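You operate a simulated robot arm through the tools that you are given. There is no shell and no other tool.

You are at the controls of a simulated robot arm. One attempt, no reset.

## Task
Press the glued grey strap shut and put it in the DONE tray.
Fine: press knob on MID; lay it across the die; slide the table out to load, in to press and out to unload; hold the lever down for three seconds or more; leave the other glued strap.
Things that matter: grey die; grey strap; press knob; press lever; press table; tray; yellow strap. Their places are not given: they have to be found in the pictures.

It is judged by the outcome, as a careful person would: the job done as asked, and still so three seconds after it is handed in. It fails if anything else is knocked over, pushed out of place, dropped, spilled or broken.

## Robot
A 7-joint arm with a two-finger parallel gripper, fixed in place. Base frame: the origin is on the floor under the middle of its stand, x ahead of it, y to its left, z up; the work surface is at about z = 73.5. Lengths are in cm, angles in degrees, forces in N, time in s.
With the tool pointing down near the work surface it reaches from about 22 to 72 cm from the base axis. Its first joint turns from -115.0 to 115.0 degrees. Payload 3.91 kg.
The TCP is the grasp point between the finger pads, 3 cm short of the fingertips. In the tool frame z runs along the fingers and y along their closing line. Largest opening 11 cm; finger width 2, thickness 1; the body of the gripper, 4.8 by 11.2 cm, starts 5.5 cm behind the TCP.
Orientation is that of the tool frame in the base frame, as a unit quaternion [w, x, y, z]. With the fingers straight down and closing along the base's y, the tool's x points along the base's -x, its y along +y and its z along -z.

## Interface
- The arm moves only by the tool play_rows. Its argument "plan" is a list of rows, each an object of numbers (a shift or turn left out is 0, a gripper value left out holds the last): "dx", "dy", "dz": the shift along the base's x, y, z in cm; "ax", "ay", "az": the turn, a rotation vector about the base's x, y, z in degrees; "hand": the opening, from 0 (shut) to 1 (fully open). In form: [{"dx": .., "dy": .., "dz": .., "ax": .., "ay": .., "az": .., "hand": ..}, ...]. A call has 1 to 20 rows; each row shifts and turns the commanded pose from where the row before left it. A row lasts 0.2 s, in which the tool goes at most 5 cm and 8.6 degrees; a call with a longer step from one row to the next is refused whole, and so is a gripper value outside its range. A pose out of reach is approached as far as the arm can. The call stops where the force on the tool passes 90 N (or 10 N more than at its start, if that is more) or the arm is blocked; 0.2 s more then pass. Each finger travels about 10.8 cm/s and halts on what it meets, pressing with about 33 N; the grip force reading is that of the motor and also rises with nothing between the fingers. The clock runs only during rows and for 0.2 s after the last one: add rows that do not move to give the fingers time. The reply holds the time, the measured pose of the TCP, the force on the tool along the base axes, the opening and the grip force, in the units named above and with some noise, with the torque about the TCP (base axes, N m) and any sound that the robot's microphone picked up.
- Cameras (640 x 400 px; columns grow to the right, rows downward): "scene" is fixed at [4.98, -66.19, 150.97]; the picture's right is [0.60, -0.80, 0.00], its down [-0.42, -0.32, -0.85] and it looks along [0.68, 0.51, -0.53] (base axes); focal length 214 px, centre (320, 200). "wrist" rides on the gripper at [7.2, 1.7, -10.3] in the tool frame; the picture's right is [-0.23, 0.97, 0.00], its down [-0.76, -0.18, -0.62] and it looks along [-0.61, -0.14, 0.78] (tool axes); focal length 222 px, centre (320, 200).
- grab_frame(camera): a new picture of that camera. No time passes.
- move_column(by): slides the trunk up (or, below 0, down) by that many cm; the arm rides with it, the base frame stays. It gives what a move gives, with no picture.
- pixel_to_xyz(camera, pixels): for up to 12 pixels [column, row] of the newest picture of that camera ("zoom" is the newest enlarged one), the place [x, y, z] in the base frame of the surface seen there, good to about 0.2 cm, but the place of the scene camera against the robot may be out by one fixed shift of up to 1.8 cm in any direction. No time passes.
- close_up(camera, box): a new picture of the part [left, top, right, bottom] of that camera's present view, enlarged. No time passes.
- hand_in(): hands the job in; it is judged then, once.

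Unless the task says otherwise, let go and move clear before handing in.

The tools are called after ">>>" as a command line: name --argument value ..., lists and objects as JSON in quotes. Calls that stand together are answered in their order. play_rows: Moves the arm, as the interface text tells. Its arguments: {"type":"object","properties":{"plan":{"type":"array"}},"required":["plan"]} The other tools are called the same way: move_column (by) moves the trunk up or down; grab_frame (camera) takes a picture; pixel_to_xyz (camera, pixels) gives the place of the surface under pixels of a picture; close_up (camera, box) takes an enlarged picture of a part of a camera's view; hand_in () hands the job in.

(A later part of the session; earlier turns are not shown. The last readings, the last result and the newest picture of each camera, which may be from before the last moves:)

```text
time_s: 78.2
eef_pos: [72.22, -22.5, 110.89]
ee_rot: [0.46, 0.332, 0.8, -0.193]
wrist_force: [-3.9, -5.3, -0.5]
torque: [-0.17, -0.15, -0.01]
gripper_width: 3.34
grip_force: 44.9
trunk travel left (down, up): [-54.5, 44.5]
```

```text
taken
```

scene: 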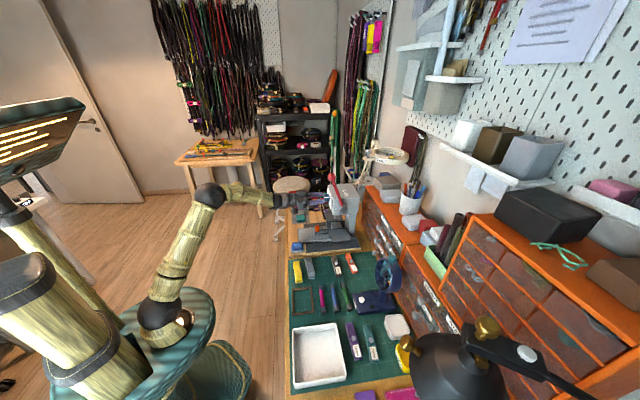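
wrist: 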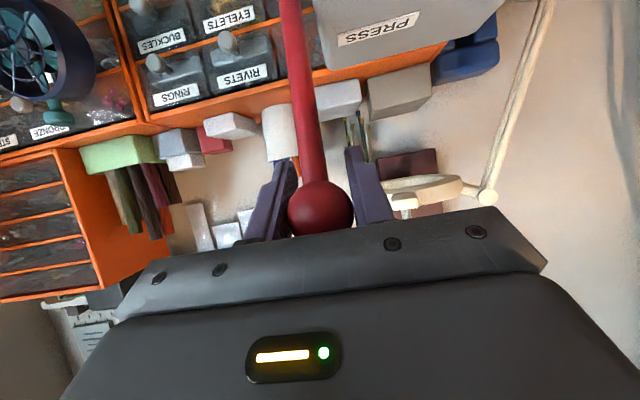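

The ball is gripped near the palm. I'll pull along the arc from 20 to 40 degrees while turning the tool upright with it.

>>> play_rows --plan '[{"dx": -0.545, "dy": 0.545, "dz": -0.38, "ax": 2.12, "ay": 2.12}, {"dx": -0.545, "dy": 0.545, "dz": -0.38, "ax": 2.12, "ay": 2.12}, {"dx": -0.49, "dy": 0.49, "dz": -0.41, "ax": 2.12, "ay": 2.12}, {"dx": -0.49, "dy": 0.49, "dz": -0.41, "ax": 2.12, "ay": 2.12}, {"dx": -0.48, "dy": 0.48, "dz": -0.46, "ax": 2.12, "ay": 2.12}, {"dx": -0.48, "dy": 0.48, "dz": -0.46, "ax": 2.12, "ay": 2.12}, {"dx": -0.455, "dy": 0.455, "dz": -0.5, "ax": 2.12, "ay": 2.12}, {"dx": -0.455, "dy": 0.455, "dz": -0.5, "ax": 2.12, "ay": 2.12}, {}]'

>>> grab_frame --camera "wrist"

```text
time_s: 80.2
eef_pos: [68.07, -18.41, 107.39]
ee_rot: [0.285, 0.364, 0.879, -0.119]
wrist_force: [-6.3, -6.0, 7.3]
torque: [-0.08, -0.3, -0.06]
gripper_width: 3.34
grip_force: 44.7
trunk travel left (down, up): [-54.5, 44.5]
```

```text
taken
```

wrist: 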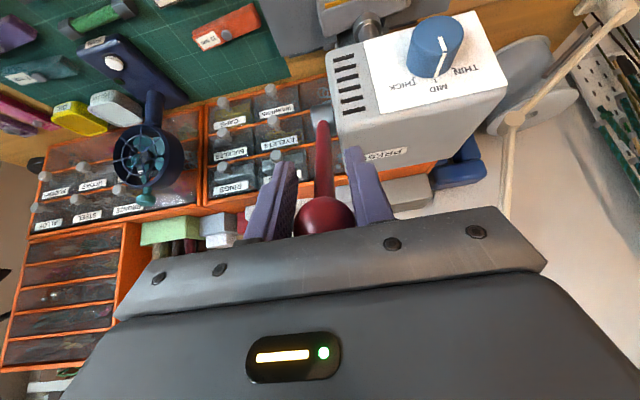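

The lever follows well. The knob pointer is visible at wrist (440,65), so I'll also check it again while here.

>>> close_up --camera "wrist" --box '[380, 0, 500, 110]'

>>> play_rows --plan '[{"dx": -0.435, "dy": 0.435, "dz": -0.535, "ax": 2.12, "ay": 2.12}, {"dx": -0.435, "dy": 0.435, "dz": -0.535, "ax": 2.12, "ay": 2.12}, {"dx": -0.405, "dy": 0.405, "dz": -0.575, "ax": 2.12, "ay": 2.12}, {"dx": -0.405, "dy": 0.405, "dz": -0.575, "ax": 2.12, "ay": 2.12}, {"dx": -0.375, "dy": 0.375, "dz": -0.6, "ax": 2.12, "ay": 2.12}, {"dx": -0.375, "dy": 0.375, "dz": -0.6, "ax": 2.12, "ay": 2.12}, {"dx": -0.345, "dy": 0.345, "dz": -0.63, "ax": 2.12, "ay": 2.12}, {"dx": -0.345, "dy": 0.345, "dz": -0.63, "ax": 2.12, "ay": 2.12}, {}]'

>>> grab_frame --camera "wrist"

>>> close_up --camera "scene" --box '[310, 190, 370, 250]'

```text
3.64 times, centred on (440, 55) of wrist
```

zoom: 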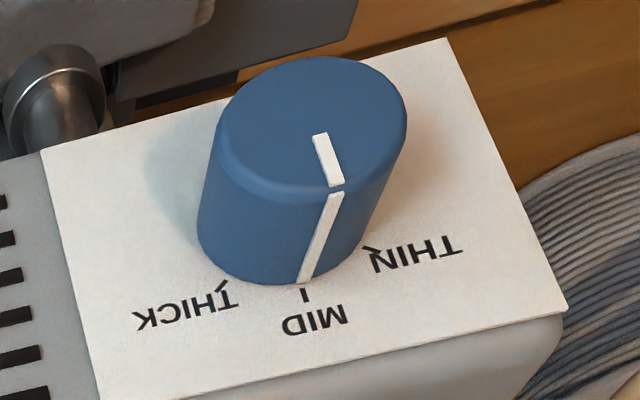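

```text
time_s: 82.2
eef_pos: [65.17, -15.36, 102.58]
ee_rot: [0.095, 0.38, 0.919, -0.041]
wrist_force: [-0.7, -0.7, -0.1]
torque: [-0.02, -0.01, 0.0]
gripper_width: 1.66
grip_force: 0.0
trunk travel left (down, up): [-54.5, 44.5]
```

```text
taken
```

wrist: 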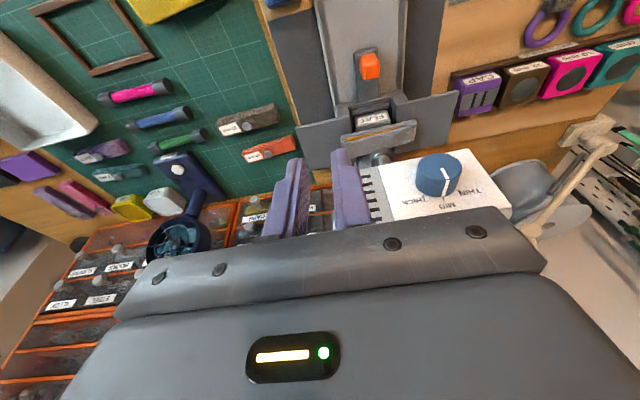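

```text
6.67 times, centred on (340, 220) of scene
```

zoom: 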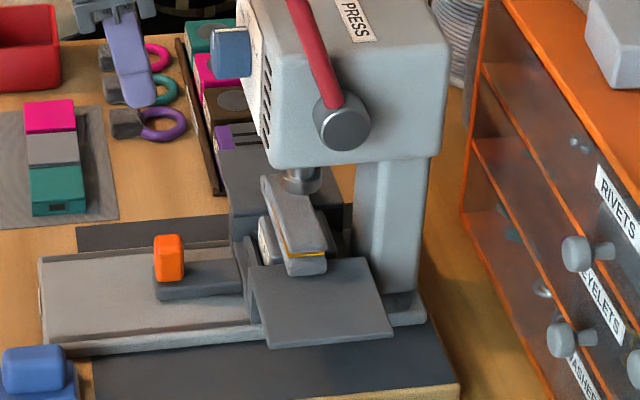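

The knob's side line meets the MID tick, so that is still right. The ball slipped out of the grip again at about 50 degrees and the lever returned up; nothing else changed. I'll change method: fingers wide open with the closing line in the lever's swing plane, so the rear finger, against its open stop, pushes the ball from behind all the way. First I'll back off, go upright and yaw 90 degrees.

>>> play_rows --plan '[{"dx": -2.5, "dy": 2.5, "ax": 4.24, "ay": 4.24}, {"dx": -2.5, "dy": 2.5, "ax": 4.24, "ay": 4.24}, {"az": 8.2, "hand": 1.0}, {"az": 8.2}, {"az": 8.2}, {"az": 8.2}, {"az": 8.2}, {"az": 8.2}, {"az": 8.2}, {"az": 8.2}, {"az": 8.2}, {"az": 8.2}, {"az": 8.0}, {}]'

>>> move_column --by 15

>>> grab_frame --camera "wrist"

>>> grab_frame --camera "scene"

```text
time_s: 85.2
eef_pos: [60.21, -10.31, 102.77]
ee_rot: [0.001, -0.384, 0.924, -0.001]
wrist_force: [0.0, 0.1, 0.4]
torque: [-0.03, 0.0, 0.03]
gripper_width: 10.97
grip_force: 0.0
trunk travel left (down, up): [-54.5, 44.5]
```

```text
time_s: 87.0
eef_pos: [60.18, -10.28, 117.74]
ee_rot: [0.0, -0.383, 0.924, -0.002]
wrist_force: [0.1, -0.2, 0.1]
torque: [0.03, 0.03, 0.03]
gripper_width: 10.98
grip_force: 0.0
trunk travel left (down, up): [-69.5, 29.5]
```

```text
taken
```

wrist: 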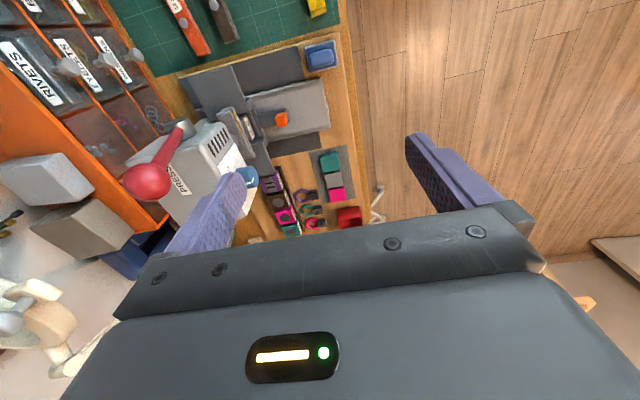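

```text
taken
```

scene: 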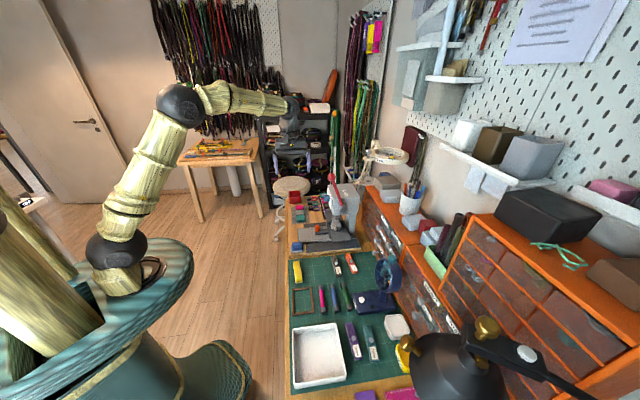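

The tool is upright with fingers fully open and the ball shows at wrist (147,182). I'll tilt 20 degrees to match the lever and move so the rear finger is poised above and behind the ball.

>>> play_rows --plan '[{"ax": -4.71, "ay": -4.71, "dz": 2.4}, {"ax": -4.71, "ay": -4.71, "dx": 1.5, "dy": -1.5}, {"ax": -4.71, "ay": -4.71, "dx": 1.6, "dy": -1.6}, {"dx": 1.6, "dy": -1.6}, {"dx": 1.6, "dy": -1.6}, {}, {}]'

>>> grab_frame --camera "wrist"

>>> pixel_to_xyz --camera "wrist" --pixels '[[200, 150], [190, 150], [210, 150]]'

```text
time_s: 88.6
eef_pos: [66.43, -16.78, 120.15]
ee_rot: [0.067, -0.377, 0.91, -0.162]
wrist_force: [-0.1, 0.0, 1.0]
torque: [0.0, 0.01, 0.02]
gripper_width: 11.01
grip_force: 0.0
trunk travel left (down, up): [-69.5, 29.5]
```

```text
taken
```

wrist: 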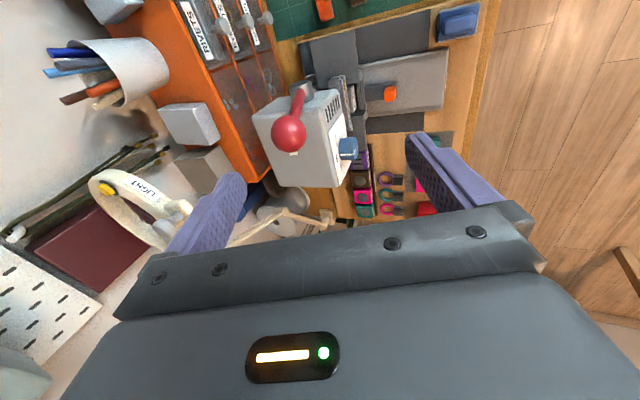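

```text
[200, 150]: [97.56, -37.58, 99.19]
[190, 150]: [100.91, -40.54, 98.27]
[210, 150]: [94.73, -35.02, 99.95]
```

The ball shows at wrist (290,134), between the fingers and nearer the rear one. I'll measure it to place the approach exactly.

>>> close_up --camera "wrist" --box '[240, 70, 360, 190]'

>>> pixel_to_xyz --camera "wrist" --pixels '[[290, 134], [280, 134], [300, 134], [290, 122], [290, 145], [296, 105], [299, 95]]'

```text
3.33 times, centred on (300, 130) of wrist
```

zoom: 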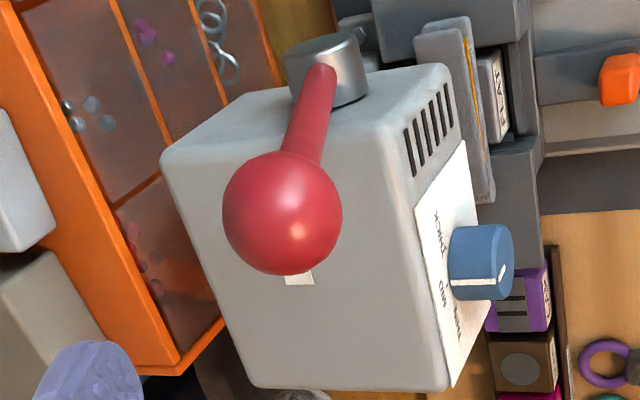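

```text
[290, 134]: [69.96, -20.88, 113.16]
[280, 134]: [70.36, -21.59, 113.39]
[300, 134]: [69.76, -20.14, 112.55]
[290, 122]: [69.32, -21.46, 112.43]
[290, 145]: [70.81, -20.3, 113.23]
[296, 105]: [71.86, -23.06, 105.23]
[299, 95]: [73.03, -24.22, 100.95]
```

The ball centre measures d=65.1, lateral 35.25, z 111.86, as before. I'll slide down along the tool axis so the rear finger sits just behind the ball.

>>> play_rows --plan '[{"dx": 0.61, "dy": -0.56, "dz": -2.36}, {"dx": 0.61, "dy": -0.56, "dz": -2.36}, {"dx": 0.61, "dy": -0.56, "dz": -2.36}, {"dx": 0.61, "dy": -0.56, "dz": -2.36}, {}, {}]'

>>> grab_frame --camera "wrist"

>>> close_up --camera "scene" --box '[270, 160, 390, 250]'

```text
time_s: 90.0
eef_pos: [69.04, -18.86, 110.44]
ee_rot: [0.067, -0.377, 0.909, -0.162]
wrist_force: [1.0, -0.2, -0.1]
torque: [0.01, 0.02, -0.02]
gripper_width: 10.99
grip_force: 0.2
trunk travel left (down, up): [-69.5, 29.5]
```

```text
taken
```

wrist: 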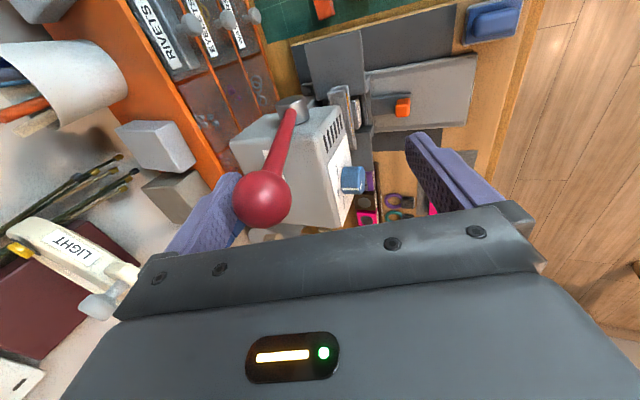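

```text
4.44 times, centred on (330, 205) of scene
```

zoom: 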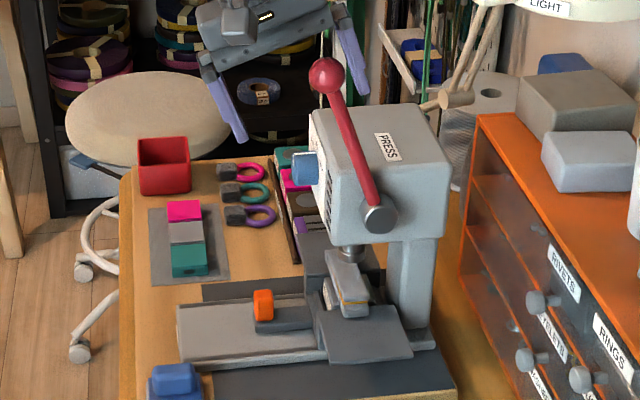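

The rear finger is behind the ball (wrist: ball 262,200 against the left finger). I'll bring it into contact and swing 10 degrees along the arc, turning the tool with the lever.

>>> play_rows --plan '[{"dx": -0.47, "dy": 0.47, "dz": -0.24}, {"dx": -0.456, "dy": 0.456, "dz": -0.46, "ax": -1.77, "ay": -1.77}, {"dx": -0.456, "dy": 0.456, "dz": -0.46, "ax": -1.77, "ay": -1.77}, {"dx": -0.392, "dy": 0.392, "dz": -0.475, "ax": -1.77, "ay": -1.77}, {"dx": -0.392, "dy": 0.392, "dz": -0.475, "ax": -1.77, "ay": -1.77}, {}]'

>>> grab_frame --camera "wrist"

```text
time_s: 91.4
eef_pos: [66.8, -16.69, 108.62]
ee_rot: [0.1, -0.37, 0.892, -0.242]
wrist_force: [1.4, -0.8, 1.3]
torque: [0.03, 0.0, 0.06]
gripper_width: 11.03
grip_force: 0.0
trunk travel left (down, up): [-69.5, 29.5]
```

```text
taken
```

wrist: 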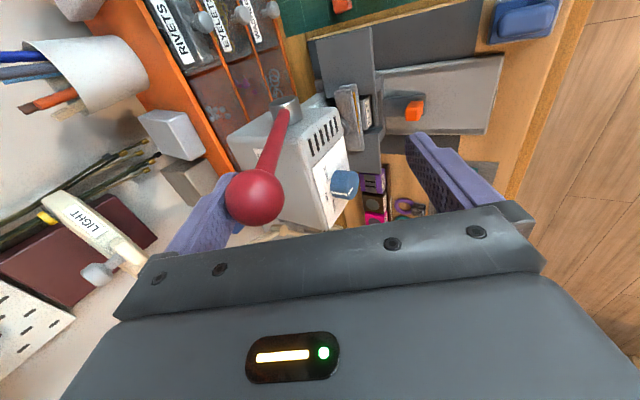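

Force is tiny so far, with the ball against the rear finger at wrist (255,197). I'll continue the swing from 30 to 50 degrees.

>>> play_rows --plan '[{"dx": -0.36, "dy": 0.36, "dz": -0.525, "ax": -1.77, "ay": -1.77}, {"dx": -0.36, "dy": 0.36, "dz": -0.525, "ax": -1.77, "ay": -1.77}, {"dx": -0.33, "dy": 0.33, "dz": -0.57, "ax": -1.77, "ay": -1.77}, {"dx": -0.33, "dy": 0.33, "dz": -0.57, "ax": -1.77, "ay": -1.77}, {"dx": -0.293, "dy": 0.293, "dz": -0.605, "ax": -1.77, "ay": -1.77}, {"dx": -0.293, "dy": 0.293, "dz": -0.605, "ax": -1.77, "ay": -1.77}, {"dx": -0.25, "dy": 0.25, "dz": -0.64, "ax": -1.77, "ay": -1.77}, {"dx": -0.25, "dy": 0.25, "dz": -0.64, "ax": -1.77, "ay": -1.77}, {}]'

>>> grab_frame --camera "wrist"

>>> close_up --camera "scene" --box '[270, 160, 390, 250]'

```text
time_s: 93.4
eef_pos: [64.13, -14.05, 103.97]
ee_rot: [0.162, -0.346, 0.837, -0.392]
wrist_force: [1.9, -2.3, 3.3]
torque: [0.0, -0.02, 0.05]
gripper_width: 10.98
grip_force: 0.0
trunk travel left (down, up): [-69.5, 29.5]
```

```text
taken
```

wrist: 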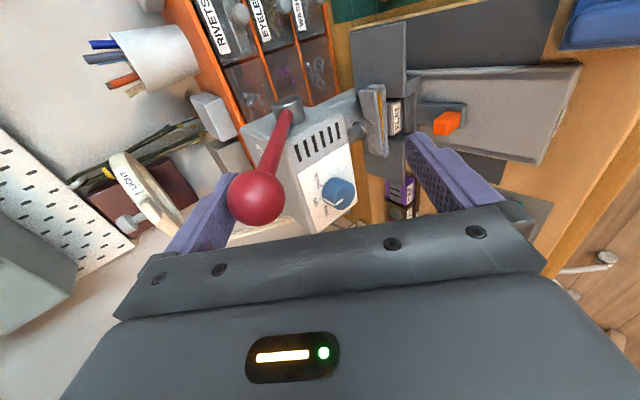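

```text
4.44 times, centred on (330, 205) of scene
```

zoom: 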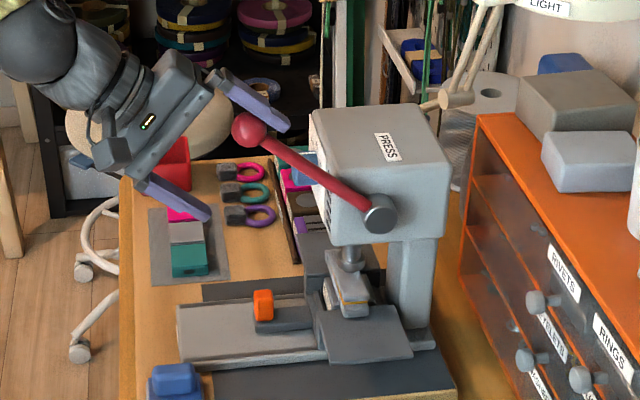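

The rear finger is pushing the lever down cleanly with only about 4 N. I'll continue from 50 to 70 degrees.

>>> play_rows --plan '[{"dx": -0.212, "dy": 0.212, "dz": -0.665, "ax": -1.77, "ay": -1.77}, {"dx": -0.212, "dy": 0.212, "dz": -0.665, "ax": -1.77, "ay": -1.77}, {"dx": -0.173, "dy": 0.173, "dz": -0.695, "ax": -1.77, "ay": -1.77}, {"dx": -0.173, "dy": 0.173, "dz": -0.695, "ax": -1.77, "ay": -1.77}, {"dx": -0.127, "dy": 0.127, "dz": -0.71, "ax": -1.77, "ay": -1.77}, {"dx": -0.127, "dy": 0.127, "dz": -0.71, "ax": -1.77, "ay": -1.77}, {"dx": -0.081, "dy": 0.081, "dz": -0.725, "ax": -1.77, "ay": -1.77}, {"dx": -0.081, "dy": 0.081, "dz": -0.725, "ax": -1.77, "ay": -1.77}, {}]'

>>> close_up --camera "scene" --box '[270, 160, 390, 250]'

```text
time_s: 95.4
eef_pos: [63.15, -13.03, 98.34]
ee_rot: [0.219, -0.313, 0.755, -0.533]
wrist_force: [1.0, -2.7, 5.5]
torque: [0.09, -0.05, 0.02]
gripper_width: 10.99
grip_force: 0.1
trunk travel left (down, up): [-69.5, 29.5]
```

```text
4.44 times, centred on (330, 205) of scene
```

zoom: 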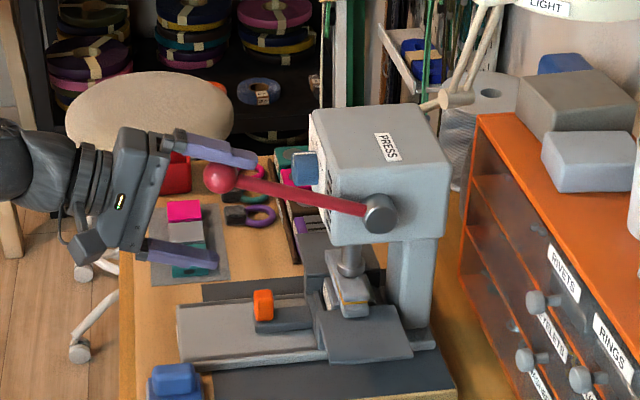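

At about 70 degrees the ram is at the strap and force is 6 N. I'll continue to 80 degrees.

>>> play_rows --plan '[{"dx": -0.039, "dy": 0.039, "dz": -0.73, "ax": -1.77, "ay": -1.77}, {"dx": -0.039, "dy": 0.039, "dz": -0.73, "ax": -1.77, "ay": -1.77}, {"dx": 0.007, "dy": -0.007, "dz": -0.73, "ax": -1.77, "ay": -1.77}, {"dx": 0.007, "dy": -0.007, "dz": -0.73, "ax": -1.77, "ay": -1.77}, {}]'

>>> close_up --camera "scene" --box '[310, 190, 370, 250]'

```text
time_s: 96.6
eef_pos: [63.12, -12.97, 95.52]
ee_rot: [0.247, -0.293, 0.706, -0.596]
wrist_force: [-0.2, -1.3, 6.6]
torque: [0.06, -0.07, 0.02]
gripper_width: 11.02
grip_force: 0.2
trunk travel left (down, up): [-69.5, 29.5]
```

```text
6.67 times, centred on (340, 220) of scene
```

zoom: 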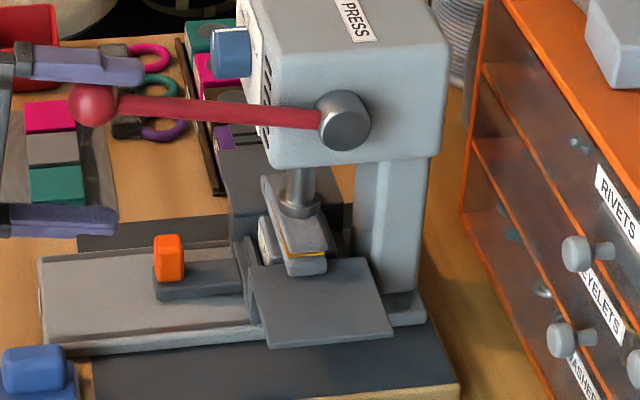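

The ram is nearly touching the strap and force is still only 7 N. I'll continue to 90 degrees.

>>> play_rows --plan '[{"dx": 0.05, "dy": -0.05, "dz": -0.73, "ax": -1.77, "ay": -1.77}, {"dx": 0.05, "dy": -0.05, "dz": -0.73, "ax": -1.77, "ay": -1.77}, {"dx": 0.1, "dy": -0.1, "dz": -0.72, "ax": -1.77, "ay": -1.77}, {"dx": 0.1, "dy": -0.1, "dz": -0.72, "ax": -1.77, "ay": -1.77}, {}]'

>>> close_up --camera "scene" --box '[310, 190, 370, 250]'

```text
time_s: 97.9
eef_pos: [64.6, -11.83, 95.94]
ee_rot: [0.31, -0.226, 0.674, -0.632]
wrist_force: [2.1, 1.0, 6.9]
torque: [-0.19, 0.12, -0.1]
gripper_width: 10.99
grip_force: 0.0
trunk travel left (down, up): [-69.5, 29.5]
stopped in row 5: the arm was blocked; the commanded pose is now the measured one
```

```text
6.67 times, centred on (340, 220) of scene
```

zoom: 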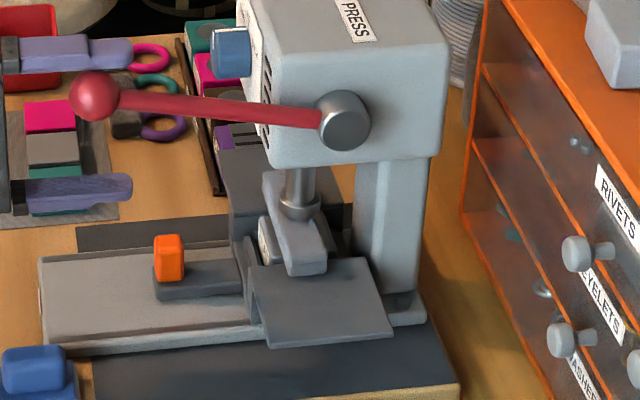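

The call stopped as blocked: the hand is at z 95.9, shifted 2 cm sideways with a small roll, so the lever met its bottom stop near 80 degrees, and the strap's amber line is gone (pressed together). I'll look at the present state before holding.

>>> grab_frame --camera "wrist"

>>> close_up --camera "scene" --box '[280, 180, 380, 250]'

>>> grab_frame --camera "scene"

```text
taken
```

wrist: 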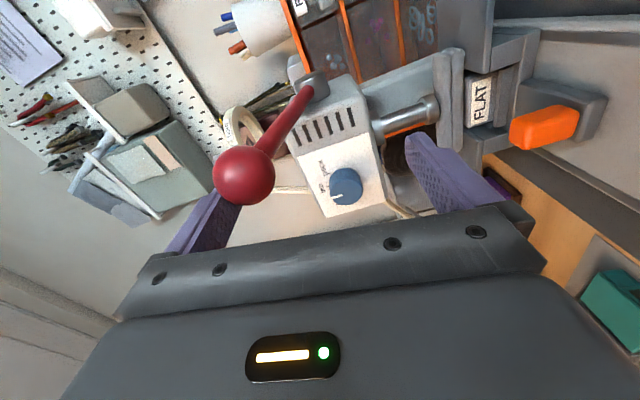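

```text
5.71 times, centred on (330, 215) of scene
```

zoom: 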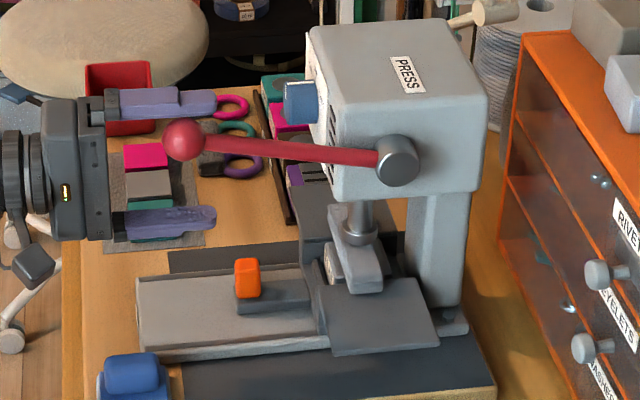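

```text
taken
```

scene: 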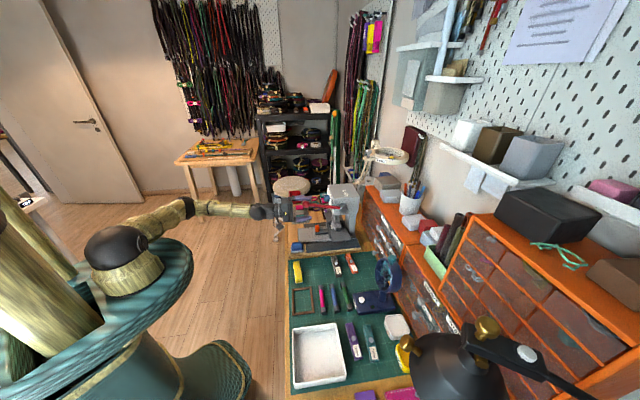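

I'll measure the ball and the strap top now to get the lever angle and thickness.

>>> pixel_to_xyz --camera "wrist" --pixels '[[244, 176], [285, 125], [310, 85], [450, 75], [447, 120], [455, 60]]'

>>> close_up --camera "wrist" --box '[350, 20, 520, 170]'

```text
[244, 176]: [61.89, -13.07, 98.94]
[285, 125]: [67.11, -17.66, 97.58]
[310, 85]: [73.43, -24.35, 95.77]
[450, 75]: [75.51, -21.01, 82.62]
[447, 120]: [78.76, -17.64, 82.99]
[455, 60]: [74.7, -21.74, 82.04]
```

```text
2.67 times, centred on (435, 95) of wrist
```

zoom: 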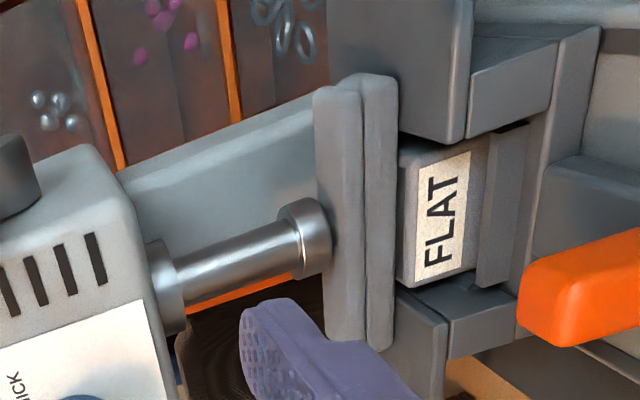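

The leaves are now together under the ram and the ball is at about 80 degrees, so the lever is near its bottom; my rear finger has slid about 2 cm to one side of the ball's top. I'll centre the finger back over the ball and take out the roll, in small steps.

>>> play_rows --plan '[{"dx": -0.354, "dy": -0.354, "ax": -1.34, "ay": 1.34}, {"dx": -0.354, "dy": -0.354, "ax": -1.34, "ay": 1.34}, {"dx": -0.354, "dy": -0.354, "ax": -1.34, "ay": 1.34}, {"dx": -0.354, "dy": -0.354, "ax": -1.34, "ay": 1.34}, {}]'

>>> grab_frame --camera "wrist"

>>> close_up --camera "scene" --box '[280, 180, 380, 250]'

```text
time_s: 99.1
eef_pos: [63.27, -13.08, 95.95]
ee_rot: [0.27, -0.267, 0.659, -0.649]
wrist_force: [0.6, 2.6, 6.9]
torque: [-0.16, -0.01, 0.03]
gripper_width: 11.03
grip_force: 0.1
trunk travel left (down, up): [-69.5, 29.5]
```

```text
taken
```

wrist: 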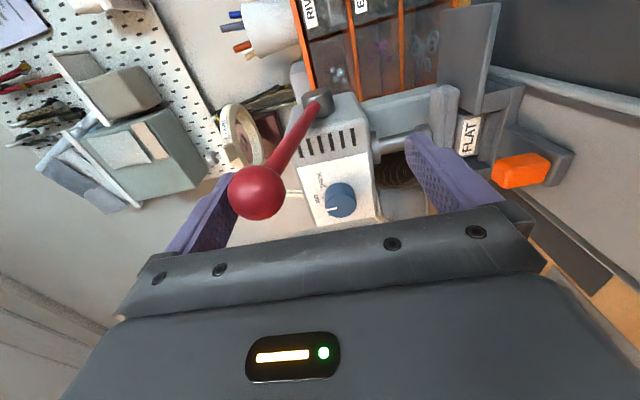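

```text
5.71 times, centred on (330, 215) of scene
```

zoom: 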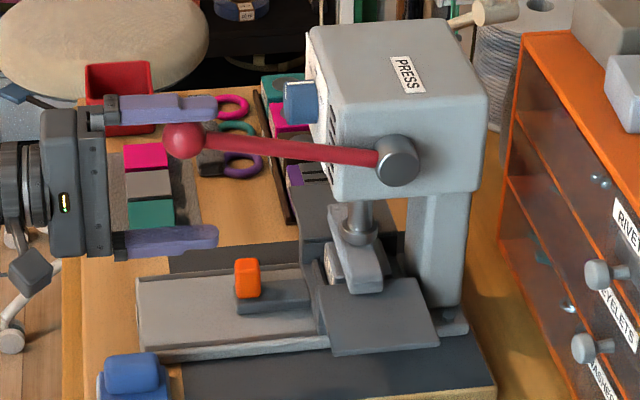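

The finger is centred over the ball again (lateral 35.5, no roll) with 7 N. I'll press down in small steps and read the force.

>>> play_rows --plan '[{"dz": -0.3}, {"dz": -0.3}, {}]'

>>> play_rows --plan '[{"dz": -0.3}, {"dz": -0.3}, {}]'

>>> close_up --camera "scene" --box '[280, 180, 380, 250]'

```text
time_s: 99.9
eef_pos: [63.31, -13.02, 95.71]
ee_rot: [0.272, -0.263, 0.662, -0.647]
wrist_force: [-1.1, 1.6, 7.0]
torque: [-0.13, -0.11, -0.04]
gripper_width: 11.0
grip_force: 0.1
trunk travel left (down, up): [-69.5, 29.5]
```

```text
time_s: 100.7
eef_pos: [63.38, -13.09, 95.35]
ee_rot: [0.276, -0.257, 0.665, -0.645]
wrist_force: [-0.1, 1.9, 7.8]
torque: [-0.15, -0.01, -0.02]
gripper_width: 10.98
grip_force: 0.0
trunk travel left (down, up): [-69.5, 29.5]
```

```text
5.71 times, centred on (330, 215) of scene
```

zoom: 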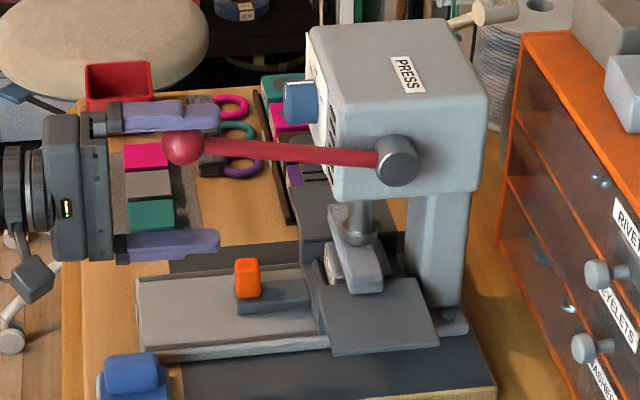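

Force is only 8 N while the hand lags and starts to roll as I go lower, so it is the arm's own joint limit, not the lever stop. I'll take back 1 cm with the arm and press down with the trunk instead, in small moves.

>>> play_rows --plan '[{"dz": 0.5}, {"dz": 0.5}, {}]'

>>> move_column --by -1.0

>>> close_up --camera "scene" --box '[280, 180, 380, 250]'

```text
time_s: 101.5
eef_pos: [63.1, -13.33, 95.74]
ee_rot: [0.269, -0.266, 0.661, -0.649]
wrist_force: [1.0, -1.2, 6.8]
torque: [0.07, 0.07, -0.01]
gripper_width: 11.0
grip_force: 0.1
trunk travel left (down, up): [-69.5, 29.5]
```

```text
time_s: 102.1
eef_pos: [63.21, -13.17, 94.87]
ee_rot: [0.268, -0.264, 0.661, -0.649]
wrist_force: [-2.1, 0.2, 7.1]
torque: [-0.03, -0.12, 0.02]
gripper_width: 11.04
grip_force: 0.1
trunk travel left (down, up): [-68.5, 30.5]
```

```text
5.71 times, centred on (330, 215) of scene
```

zoom: 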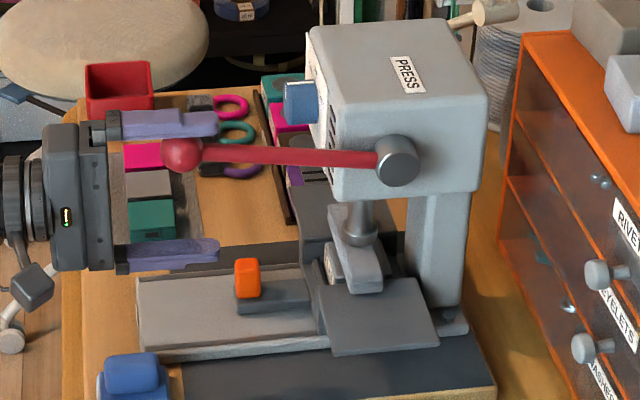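

The trunk lowers the hand without strain (z 94.9, 7 N), and the lever follows. I'll go on down 1 cm at a time.

>>> move_column --by -1.0

>>> close_up --camera "scene" --box '[280, 180, 380, 250]'

```text
time_s: 102.7
eef_pos: [63.19, -13.18, 93.88]
ee_rot: [0.27, -0.265, 0.66, -0.649]
wrist_force: [-2.2, 0.6, 7.0]
torque: [-0.04, -0.11, 0.02]
gripper_width: 10.97
grip_force: 0.0
trunk travel left (down, up): [-67.5, 31.5]
```

```text
5.71 times, centred on (330, 215) of scene
```

zoom: 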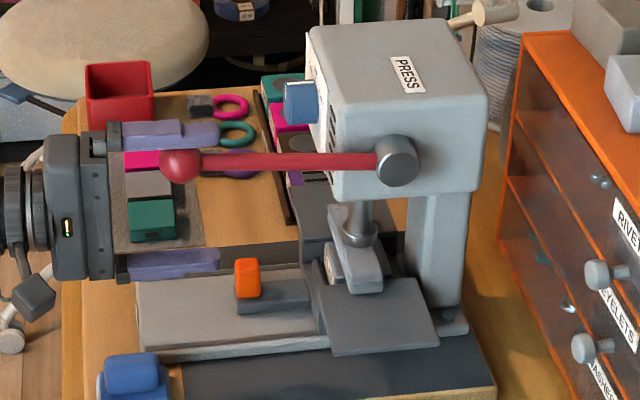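

The lever is almost horizontal and still light (7 N). I'll keep lowering until a firm stop.

>>> move_column --by -1.0

>>> close_up --camera "scene" --box '[280, 180, 380, 250]'

```text
time_s: 103.2
eef_pos: [63.19, -13.12, 93.6]
ee_rot: [0.273, -0.263, 0.657, -0.652]
wrist_force: [7.6, -11.6, 47.0]
torque: [0.54, 0.42, -0.02]
gripper_width: 11.03
grip_force: 0.4
trunk travel left (down, up): [-66.5, 32.5]
```

```text
5.71 times, centred on (330, 215) of scene
```

zoom: 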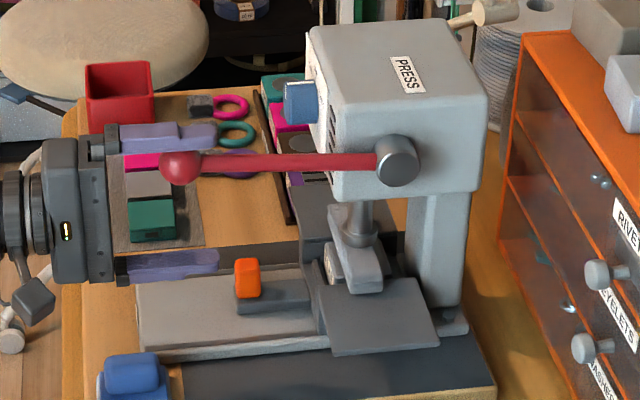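

At z 93.6 the push rose to 47 N, so the lever is on its bottom stop. I'll hold still here for over 4 seconds.

>>> play_rows --plan '[{}, {}, {}, {}, {}, {}, {}, {}, {}, {}, {}, {}, {}, {}, {}, {}, {}, {}, {}, {}]'

>>> close_up --camera "scene" --box '[280, 180, 380, 250]'

```text
time_s: 107.4
eef_pos: [63.17, -13.08, 93.61]
ee_rot: [0.273, -0.264, 0.656, -0.652]
wrist_force: [1.4, -10.8, 47.4]
torque: [0.45, 0.1, -0.05]
gripper_width: 11.0
grip_force: 0.0
trunk travel left (down, up): [-66.5, 32.5]
```

```text
5.71 times, centred on (330, 215) of scene
```

zoom: 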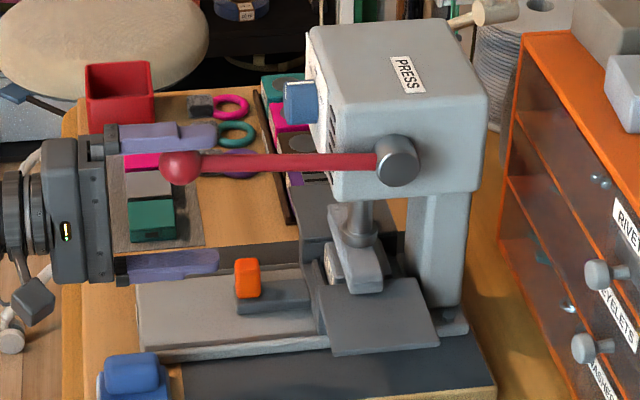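

Held for over 4 s at 47 N with the lever on its stop. I'll hold 1 second more for margin, then let the lever rise under control along the same arc.

>>> play_rows --plan '[{}, {}, {}, {}, {}, {"dz": 0.675, "ax": 1.77, "ay": 1.77}, {"dz": 0.675, "ax": 1.77, "ay": 1.77}, {"dz": 0.675, "ax": 1.77, "ay": 1.77}, {"dz": 0.675, "ax": 1.77, "ay": 1.77}, {"dz": 0.73, "ax": 1.77, "ay": 1.77}, {"dz": 0.73, "ax": 1.77, "ay": 1.77}, {"dx": 0.04, "dy": -0.04, "dz": 0.73, "ax": 1.77, "ay": 1.77}, {"dx": 0.04, "dy": -0.04, "dz": 0.73, "ax": 1.77, "ay": 1.77}, {"dx": 0.08, "dy": -0.08, "dz": 0.725, "ax": 1.77, "ay": 1.77}, {"dx": 0.08, "dy": -0.08, "dz": 0.725, "ax": 1.77, "ay": 1.77}, {"dx": 0.127, "dy": -0.127, "dz": 0.71, "ax": 1.77, "ay": 1.77}, {"dx": 0.127, "dy": -0.127, "dz": 0.71, "ax": 1.77, "ay": 1.77}, {}]'

>>> close_up --camera "scene" --box '[280, 160, 380, 250]'

```text
time_s: 111.2
eef_pos: [63.55, -13.73, 100.95]
ee_rot: [0.186, -0.331, 0.804, -0.458]
wrist_force: [1.5, -1.7, 4.0]
torque: [0.0, 0.03, -0.05]
gripper_width: 11.0
grip_force: 0.0
trunk travel left (down, up): [-66.5, 32.5]
```

```text
4.44 times, centred on (330, 205) of scene
```

zoom: 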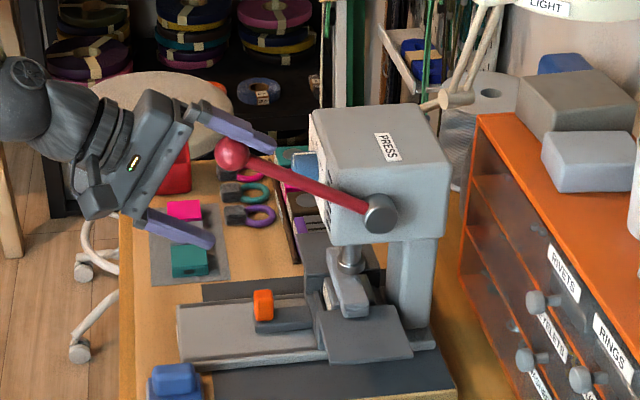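

The strap stays shut as the ram lifts, and the lever is rising under the finger with 4 N. I'll continue up to the rest position and then make a small gap.

>>> play_rows --plan '[{"dx": 0.173, "dy": -0.173, "dz": 0.695, "ax": 1.77, "ay": 1.77}, {"dx": 0.173, "dy": -0.173, "dz": 0.695, "ax": 1.77, "ay": 1.77}, {"dx": 0.212, "dy": -0.212, "dz": 0.665, "ax": 1.77, "ay": 1.77}, {"dx": 0.212, "dy": -0.212, "dz": 0.665, "ax": 1.77, "ay": 1.77}, {"dx": 0.25, "dy": -0.25, "dz": 0.64, "ax": 1.77, "ay": 1.77}, {"dx": 0.25, "dy": -0.25, "dz": 0.64, "ax": 1.77, "ay": 1.77}, {"dx": 0.293, "dy": -0.293, "dz": 0.605, "ax": 1.77, "ay": 1.77}, {"dx": 0.293, "dy": -0.293, "dz": 0.605, "ax": 1.77, "ay": 1.77}, {"dx": 0.33, "dy": -0.33, "dz": 0.57, "ax": 1.77, "ay": 1.77}, {"dx": 0.33, "dy": -0.33, "dz": 0.57, "ax": 1.77, "ay": 1.77}, {"dx": 0.36, "dy": -0.36, "dz": 0.525, "ax": 1.77, "ay": 1.77}, {"dx": 0.36, "dy": -0.36, "dz": 0.525, "ax": 1.77, "ay": 1.77}, {"dx": 0.392, "dy": -0.392, "dz": 0.475, "ax": 1.77, "ay": 1.77}, {"dx": 0.392, "dy": -0.392, "dz": 0.475, "ax": 1.77, "ay": 1.77}, {"dx": 0.456, "dy": -0.456, "dz": 0.46, "ax": 1.77, "ay": 1.77}, {"dx": 0.456, "dy": -0.456, "dz": 0.46, "ax": 1.77, "ay": 1.77}, {"dx": 0.3, "dy": -0.3, "dz": 0.3}, {}]'

>>> grab_frame --camera "wrist"

>>> close_up --camera "scene" --box '[270, 160, 390, 250]'

```text
time_s: 115.0
eef_pos: [69.01, -18.9, 110.57]
ee_rot: [0.061, -0.377, 0.911, -0.155]
wrist_force: [-0.8, 0.5, 0.0]
torque: [0.0, 0.03, 0.0]
gripper_width: 11.0
grip_force: 0.1
trunk travel left (down, up): [-66.5, 32.5]
```

```text
taken
```

wrist: 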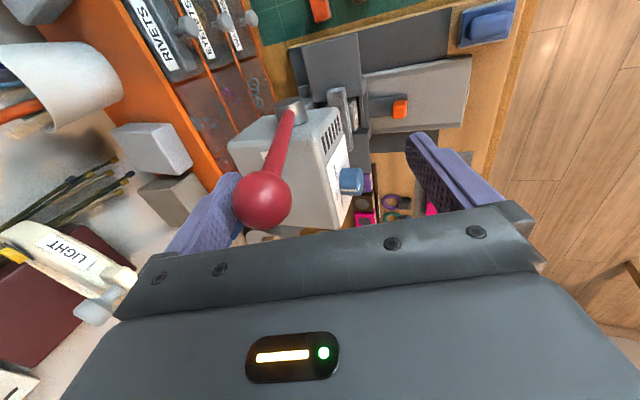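

```text
4.44 times, centred on (330, 205) of scene
```

zoom: 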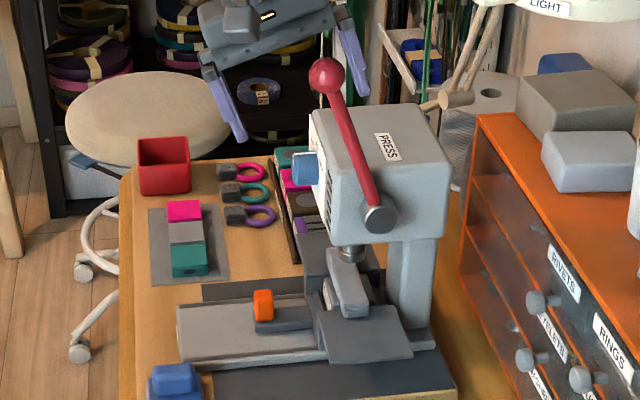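

The lever is back up at rest with no force on the hand. I'll raise the trunk 9 cm to lift the rear finger clear over the ball, then back away.

>>> move_column --by 9

>>> play_rows --plan '[{"dx": -2.2, "dy": 2.2}, {"dx": -2.5, "dy": 2.5}, {"dx": -2.5, "dy": 2.5, "ax": 4.5, "ay": 4.5}, {"dx": -1.0, "dy": 1.0, "ax": 4.5, "ay": 4.5, "hand": 0.5}, {"ax": 4.5, "ay": 4.5}, {}]'

>>> grab_frame --camera "scene"

```text
time_s: 116.3
eef_pos: [69.06, -18.93, 119.47]
ee_rot: [0.061, -0.379, 0.91, -0.156]
wrist_force: [-0.2, -1.2, -1.0]
torque: [-0.02, -0.01, 0.02]
gripper_width: 11.0
grip_force: 0.2
trunk travel left (down, up): [-75.5, 23.5]
```

```text
time_s: 117.7
eef_pos: [60.75, -10.59, 119.57]
ee_rot: [-0.003, -0.384, 0.923, -0.002]
wrist_force: [0.1, 0.2, -0.4]
torque: [-0.01, 0.02, -0.03]
gripper_width: 5.5
grip_force: 0.1
trunk travel left (down, up): [-75.5, 23.5]
```

```text
taken
```

scene: 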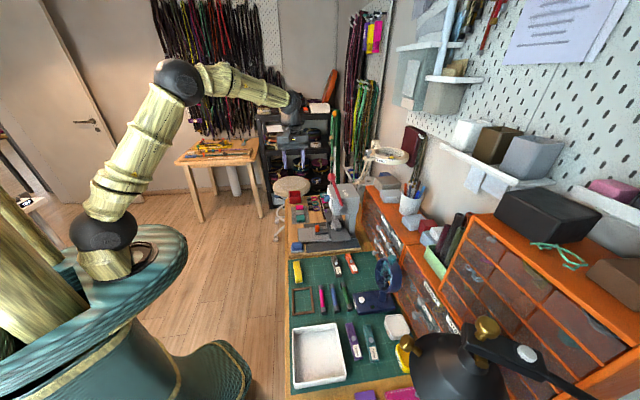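

Clear of the lever. I'll yaw the tool back a quarter turn, shift across to the table's centre line, tilt 30 degrees, and lower the trunk by 33 cm.

>>> play_rows --plan '[{"dx": 0.42, "dy": 0.42, "az": -8.2}, {"dx": 0.42, "dy": 0.42, "az": -8.2}, {"dx": 0.42, "dy": 0.42, "az": -8.2}, {"dx": 0.42, "dy": 0.42, "az": -8.2}, {"dx": 0.42, "dy": 0.42, "az": -8.2}, {"dx": 0.42, "dy": 0.42, "az": -8.2}, {"dx": 0.42, "dy": 0.42, "az": -8.2}, {"dx": 0.42, "dy": 0.42, "az": -8.2}, {"dx": 0.42, "dy": 0.42, "az": -8.2}, {"dx": 0.42, "dy": 0.42, "az": -8.2}, {"dx": 0.42, "dy": 0.42, "az": -8.0}, {"ax": -5.3, "ay": -5.3}, {"ax": -5.3, "ay": -5.3}, {"ax": -5.3, "ay": -5.3}, {"ax": -5.3, "ay": -5.3}, {}]'

>>> move_column --by -28

>>> grab_frame --camera "wrist"

```text
time_s: 121.1
eef_pos: [65.42, -6.11, 119.51]
ee_rot: [0.236, 0.369, 0.894, -0.099]
wrist_force: [-0.4, 0.0, -0.1]
torque: [0.01, 0.01, 0.0]
gripper_width: 5.49
grip_force: 0.1
trunk travel left (down, up): [-75.5, 23.5]
```

```text
time_s: 123.9
eef_pos: [65.4, -6.13, 91.6]
ee_rot: [0.235, 0.369, 0.894, -0.099]
wrist_force: [-0.1, -0.2, 0.0]
torque: [0.01, -0.01, 0.01]
gripper_width: 5.49
grip_force: 0.0
trunk travel left (down, up): [-47.5, 51.5]
```

```text
taken
```

wrist: 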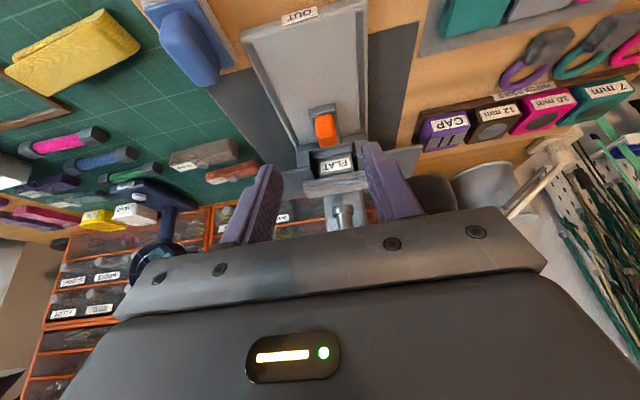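

The handle shows at wrist (326,128), centred, and the strap lies shut on the die. I'll approach along the tool axis and grip the handle as before.

>>> play_rows --plan '[{"dx": 1.77, "dy": -1.77}, {"dx": 1.02, "dy": -1.02, "dz": -2.5}, {"dx": 1.02, "dy": -1.02, "dz": -2.5}, {"dx": 1.02, "dy": -1.02, "dz": -2.5}, {"dx": 1.02, "dy": -1.02, "dz": -2.5}, {}, {}]'

>>> grab_frame --camera "wrist"

```text
time_s: 125.5
eef_pos: [71.08, -11.87, 81.69]
ee_rot: [0.235, 0.369, 0.894, -0.099]
wrist_force: [0.1, -0.4, -0.7]
torque: [0.03, 0.02, 0.01]
gripper_width: 5.51
grip_force: 0.1
trunk travel left (down, up): [-47.5, 51.5]
```

```text
taken
```

wrist: 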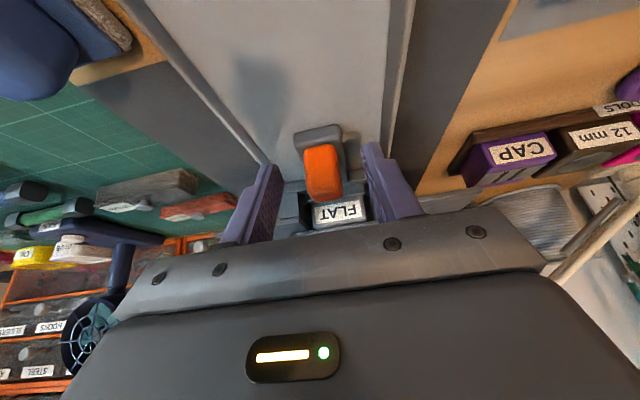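

The handle at wrist (322,170) is between the fingers. I'll close on it and pull the table out 12.5 cm in gentle rows.

>>> play_rows --plan '[{"hand": 0.3}, {"hand": 0.1}, {"hand": 0.05}, {"hand": 0.05}, {}]'

>>> play_rows --plan '[{"dx": -0.3, "dy": 0.3}, {"dx": -0.5, "dy": 0.5}, {"dx": -0.6, "dy": 0.6}, {"dx": -0.6, "dy": 0.6}, {"dx": -0.6, "dy": 0.6}, {"dx": -0.6, "dy": 0.6}, {"dx": -0.6, "dy": 0.6}, {"dx": -0.6, "dy": 0.6}, {"dx": -0.6, "dy": 0.6}, {"dx": -0.6, "dy": 0.6}, {"dx": -0.6, "dy": 0.6}, {"dx": -0.6, "dy": 0.6}, {"dx": -0.6, "dy": 0.6}, {"dx": -0.6, "dy": 0.6}, {"dx": -0.5, "dy": 0.5}, {"dx": -0.4, "dy": 0.4}, {}]'

>>> close_up --camera "scene" --box '[270, 170, 390, 260]'

```text
time_s: 126.7
eef_pos: [71.25, -11.74, 81.54]
ee_rot: [0.236, 0.369, 0.894, -0.098]
wrist_force: [5.2, 5.6, -0.6]
torque: [0.55, -0.66, -0.08]
gripper_width: 2.17
grip_force: 44.6
trunk travel left (down, up): [-47.5, 51.5]
```

```text
time_s: 130.3
eef_pos: [62.47, -3.02, 81.62]
ee_rot: [0.238, 0.368, 0.893, -0.098]
wrist_force: [9.9, 7.7, 19.4]
torque: [-0.2, -0.82, -0.01]
gripper_width: 2.17
grip_force: 44.9
trunk travel left (down, up): [-47.5, 51.5]
```

```text
4.44 times, centred on (330, 215) of scene
```

zoom: 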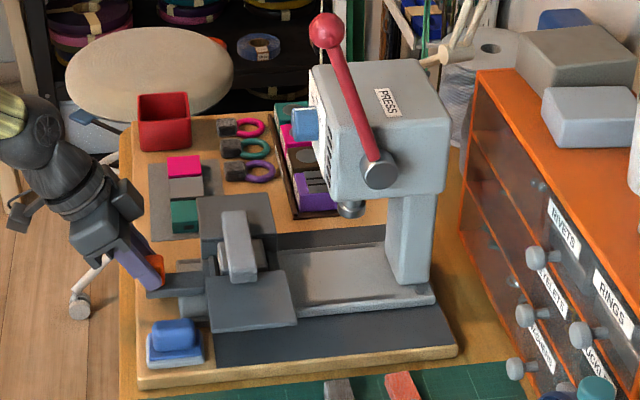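

The table is 12.4 cm out with the shut strap still across the die. I'll draw the last centimetre to the OUT stop in small steps.

>>> play_rows --plan '[{"dx": -0.3, "dy": 0.3}, {"dx": -0.3, "dy": 0.3}, {}]'

>>> play_rows --plan '[{"dx": -0.25, "dy": 0.25}, {}]'

```text
time_s: 131.1
eef_pos: [61.87, -2.61, 81.58]
ee_rot: [0.238, 0.368, 0.893, -0.099]
wrist_force: [25.2, -0.5, 12.5]
torque: [0.41, -0.1, -0.12]
gripper_width: 2.2
grip_force: 44.4
trunk travel left (down, up): [-47.5, 51.5]
```

```text
time_s: 131.7
eef_pos: [61.89, -2.44, 81.54]
ee_rot: [0.238, 0.369, 0.893, -0.098]
wrist_force: [35.9, -12.2, 5.3]
torque: [-0.15, -0.51, -0.22]
gripper_width: 2.2
grip_force: 45.0
trunk travel left (down, up): [-47.5, 51.5]
```

The OUT stop is reached (about 35 N). I'll ease off, release the handle, back away and turn upright.

>>> play_rows --plan '[{"dx": 0.25, "dy": -0.25}, {"hand": 0.45}, {"hand": 0.45}, {}, {"dx": -0.9, "dy": 0.9, "dz": 2.2}, {"dx": -0.9, "dy": 0.9, "dz": 2.2}, {"dx": -0.9, "dy": 0.9, "dz": 2.2}, {"dx": -0.9, "dy": 0.9, "dz": 3}, {"ax": 5.3, "ay": 5.3, "dz": 2.5}, {"ax": 5.3, "ay": 5.3, "dz": 1}, {"ax": 5.3, "ay": 5.3}, {"ax": 5.3, "ay": 5.3}, {}]'

>>> grab_frame --camera "wrist"

>>> close_up --camera "scene" --box '[270, 170, 390, 260]'

```text
time_s: 134.5
eef_pos: [58.2, 1.04, 94.62]
ee_rot: [-0.005, 0.381, 0.925, 0.002]
wrist_force: [0.1, -0.5, 0.7]
torque: [0.03, 0.01, 0.0]
gripper_width: 4.95
grip_force: 0.0
trunk travel left (down, up): [-47.5, 51.5]
```

```text
taken
```

wrist: 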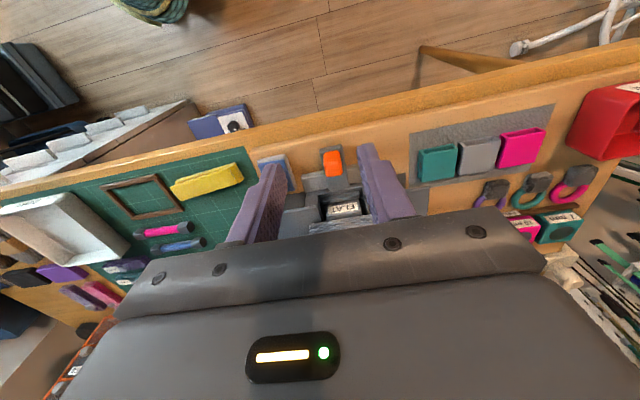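

```text
4.44 times, centred on (330, 215) of scene
```

zoom: 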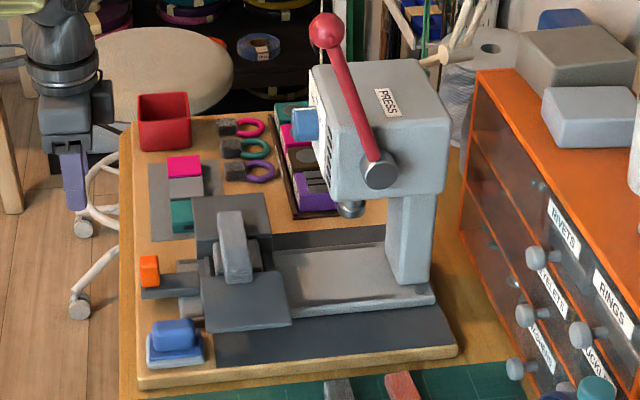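

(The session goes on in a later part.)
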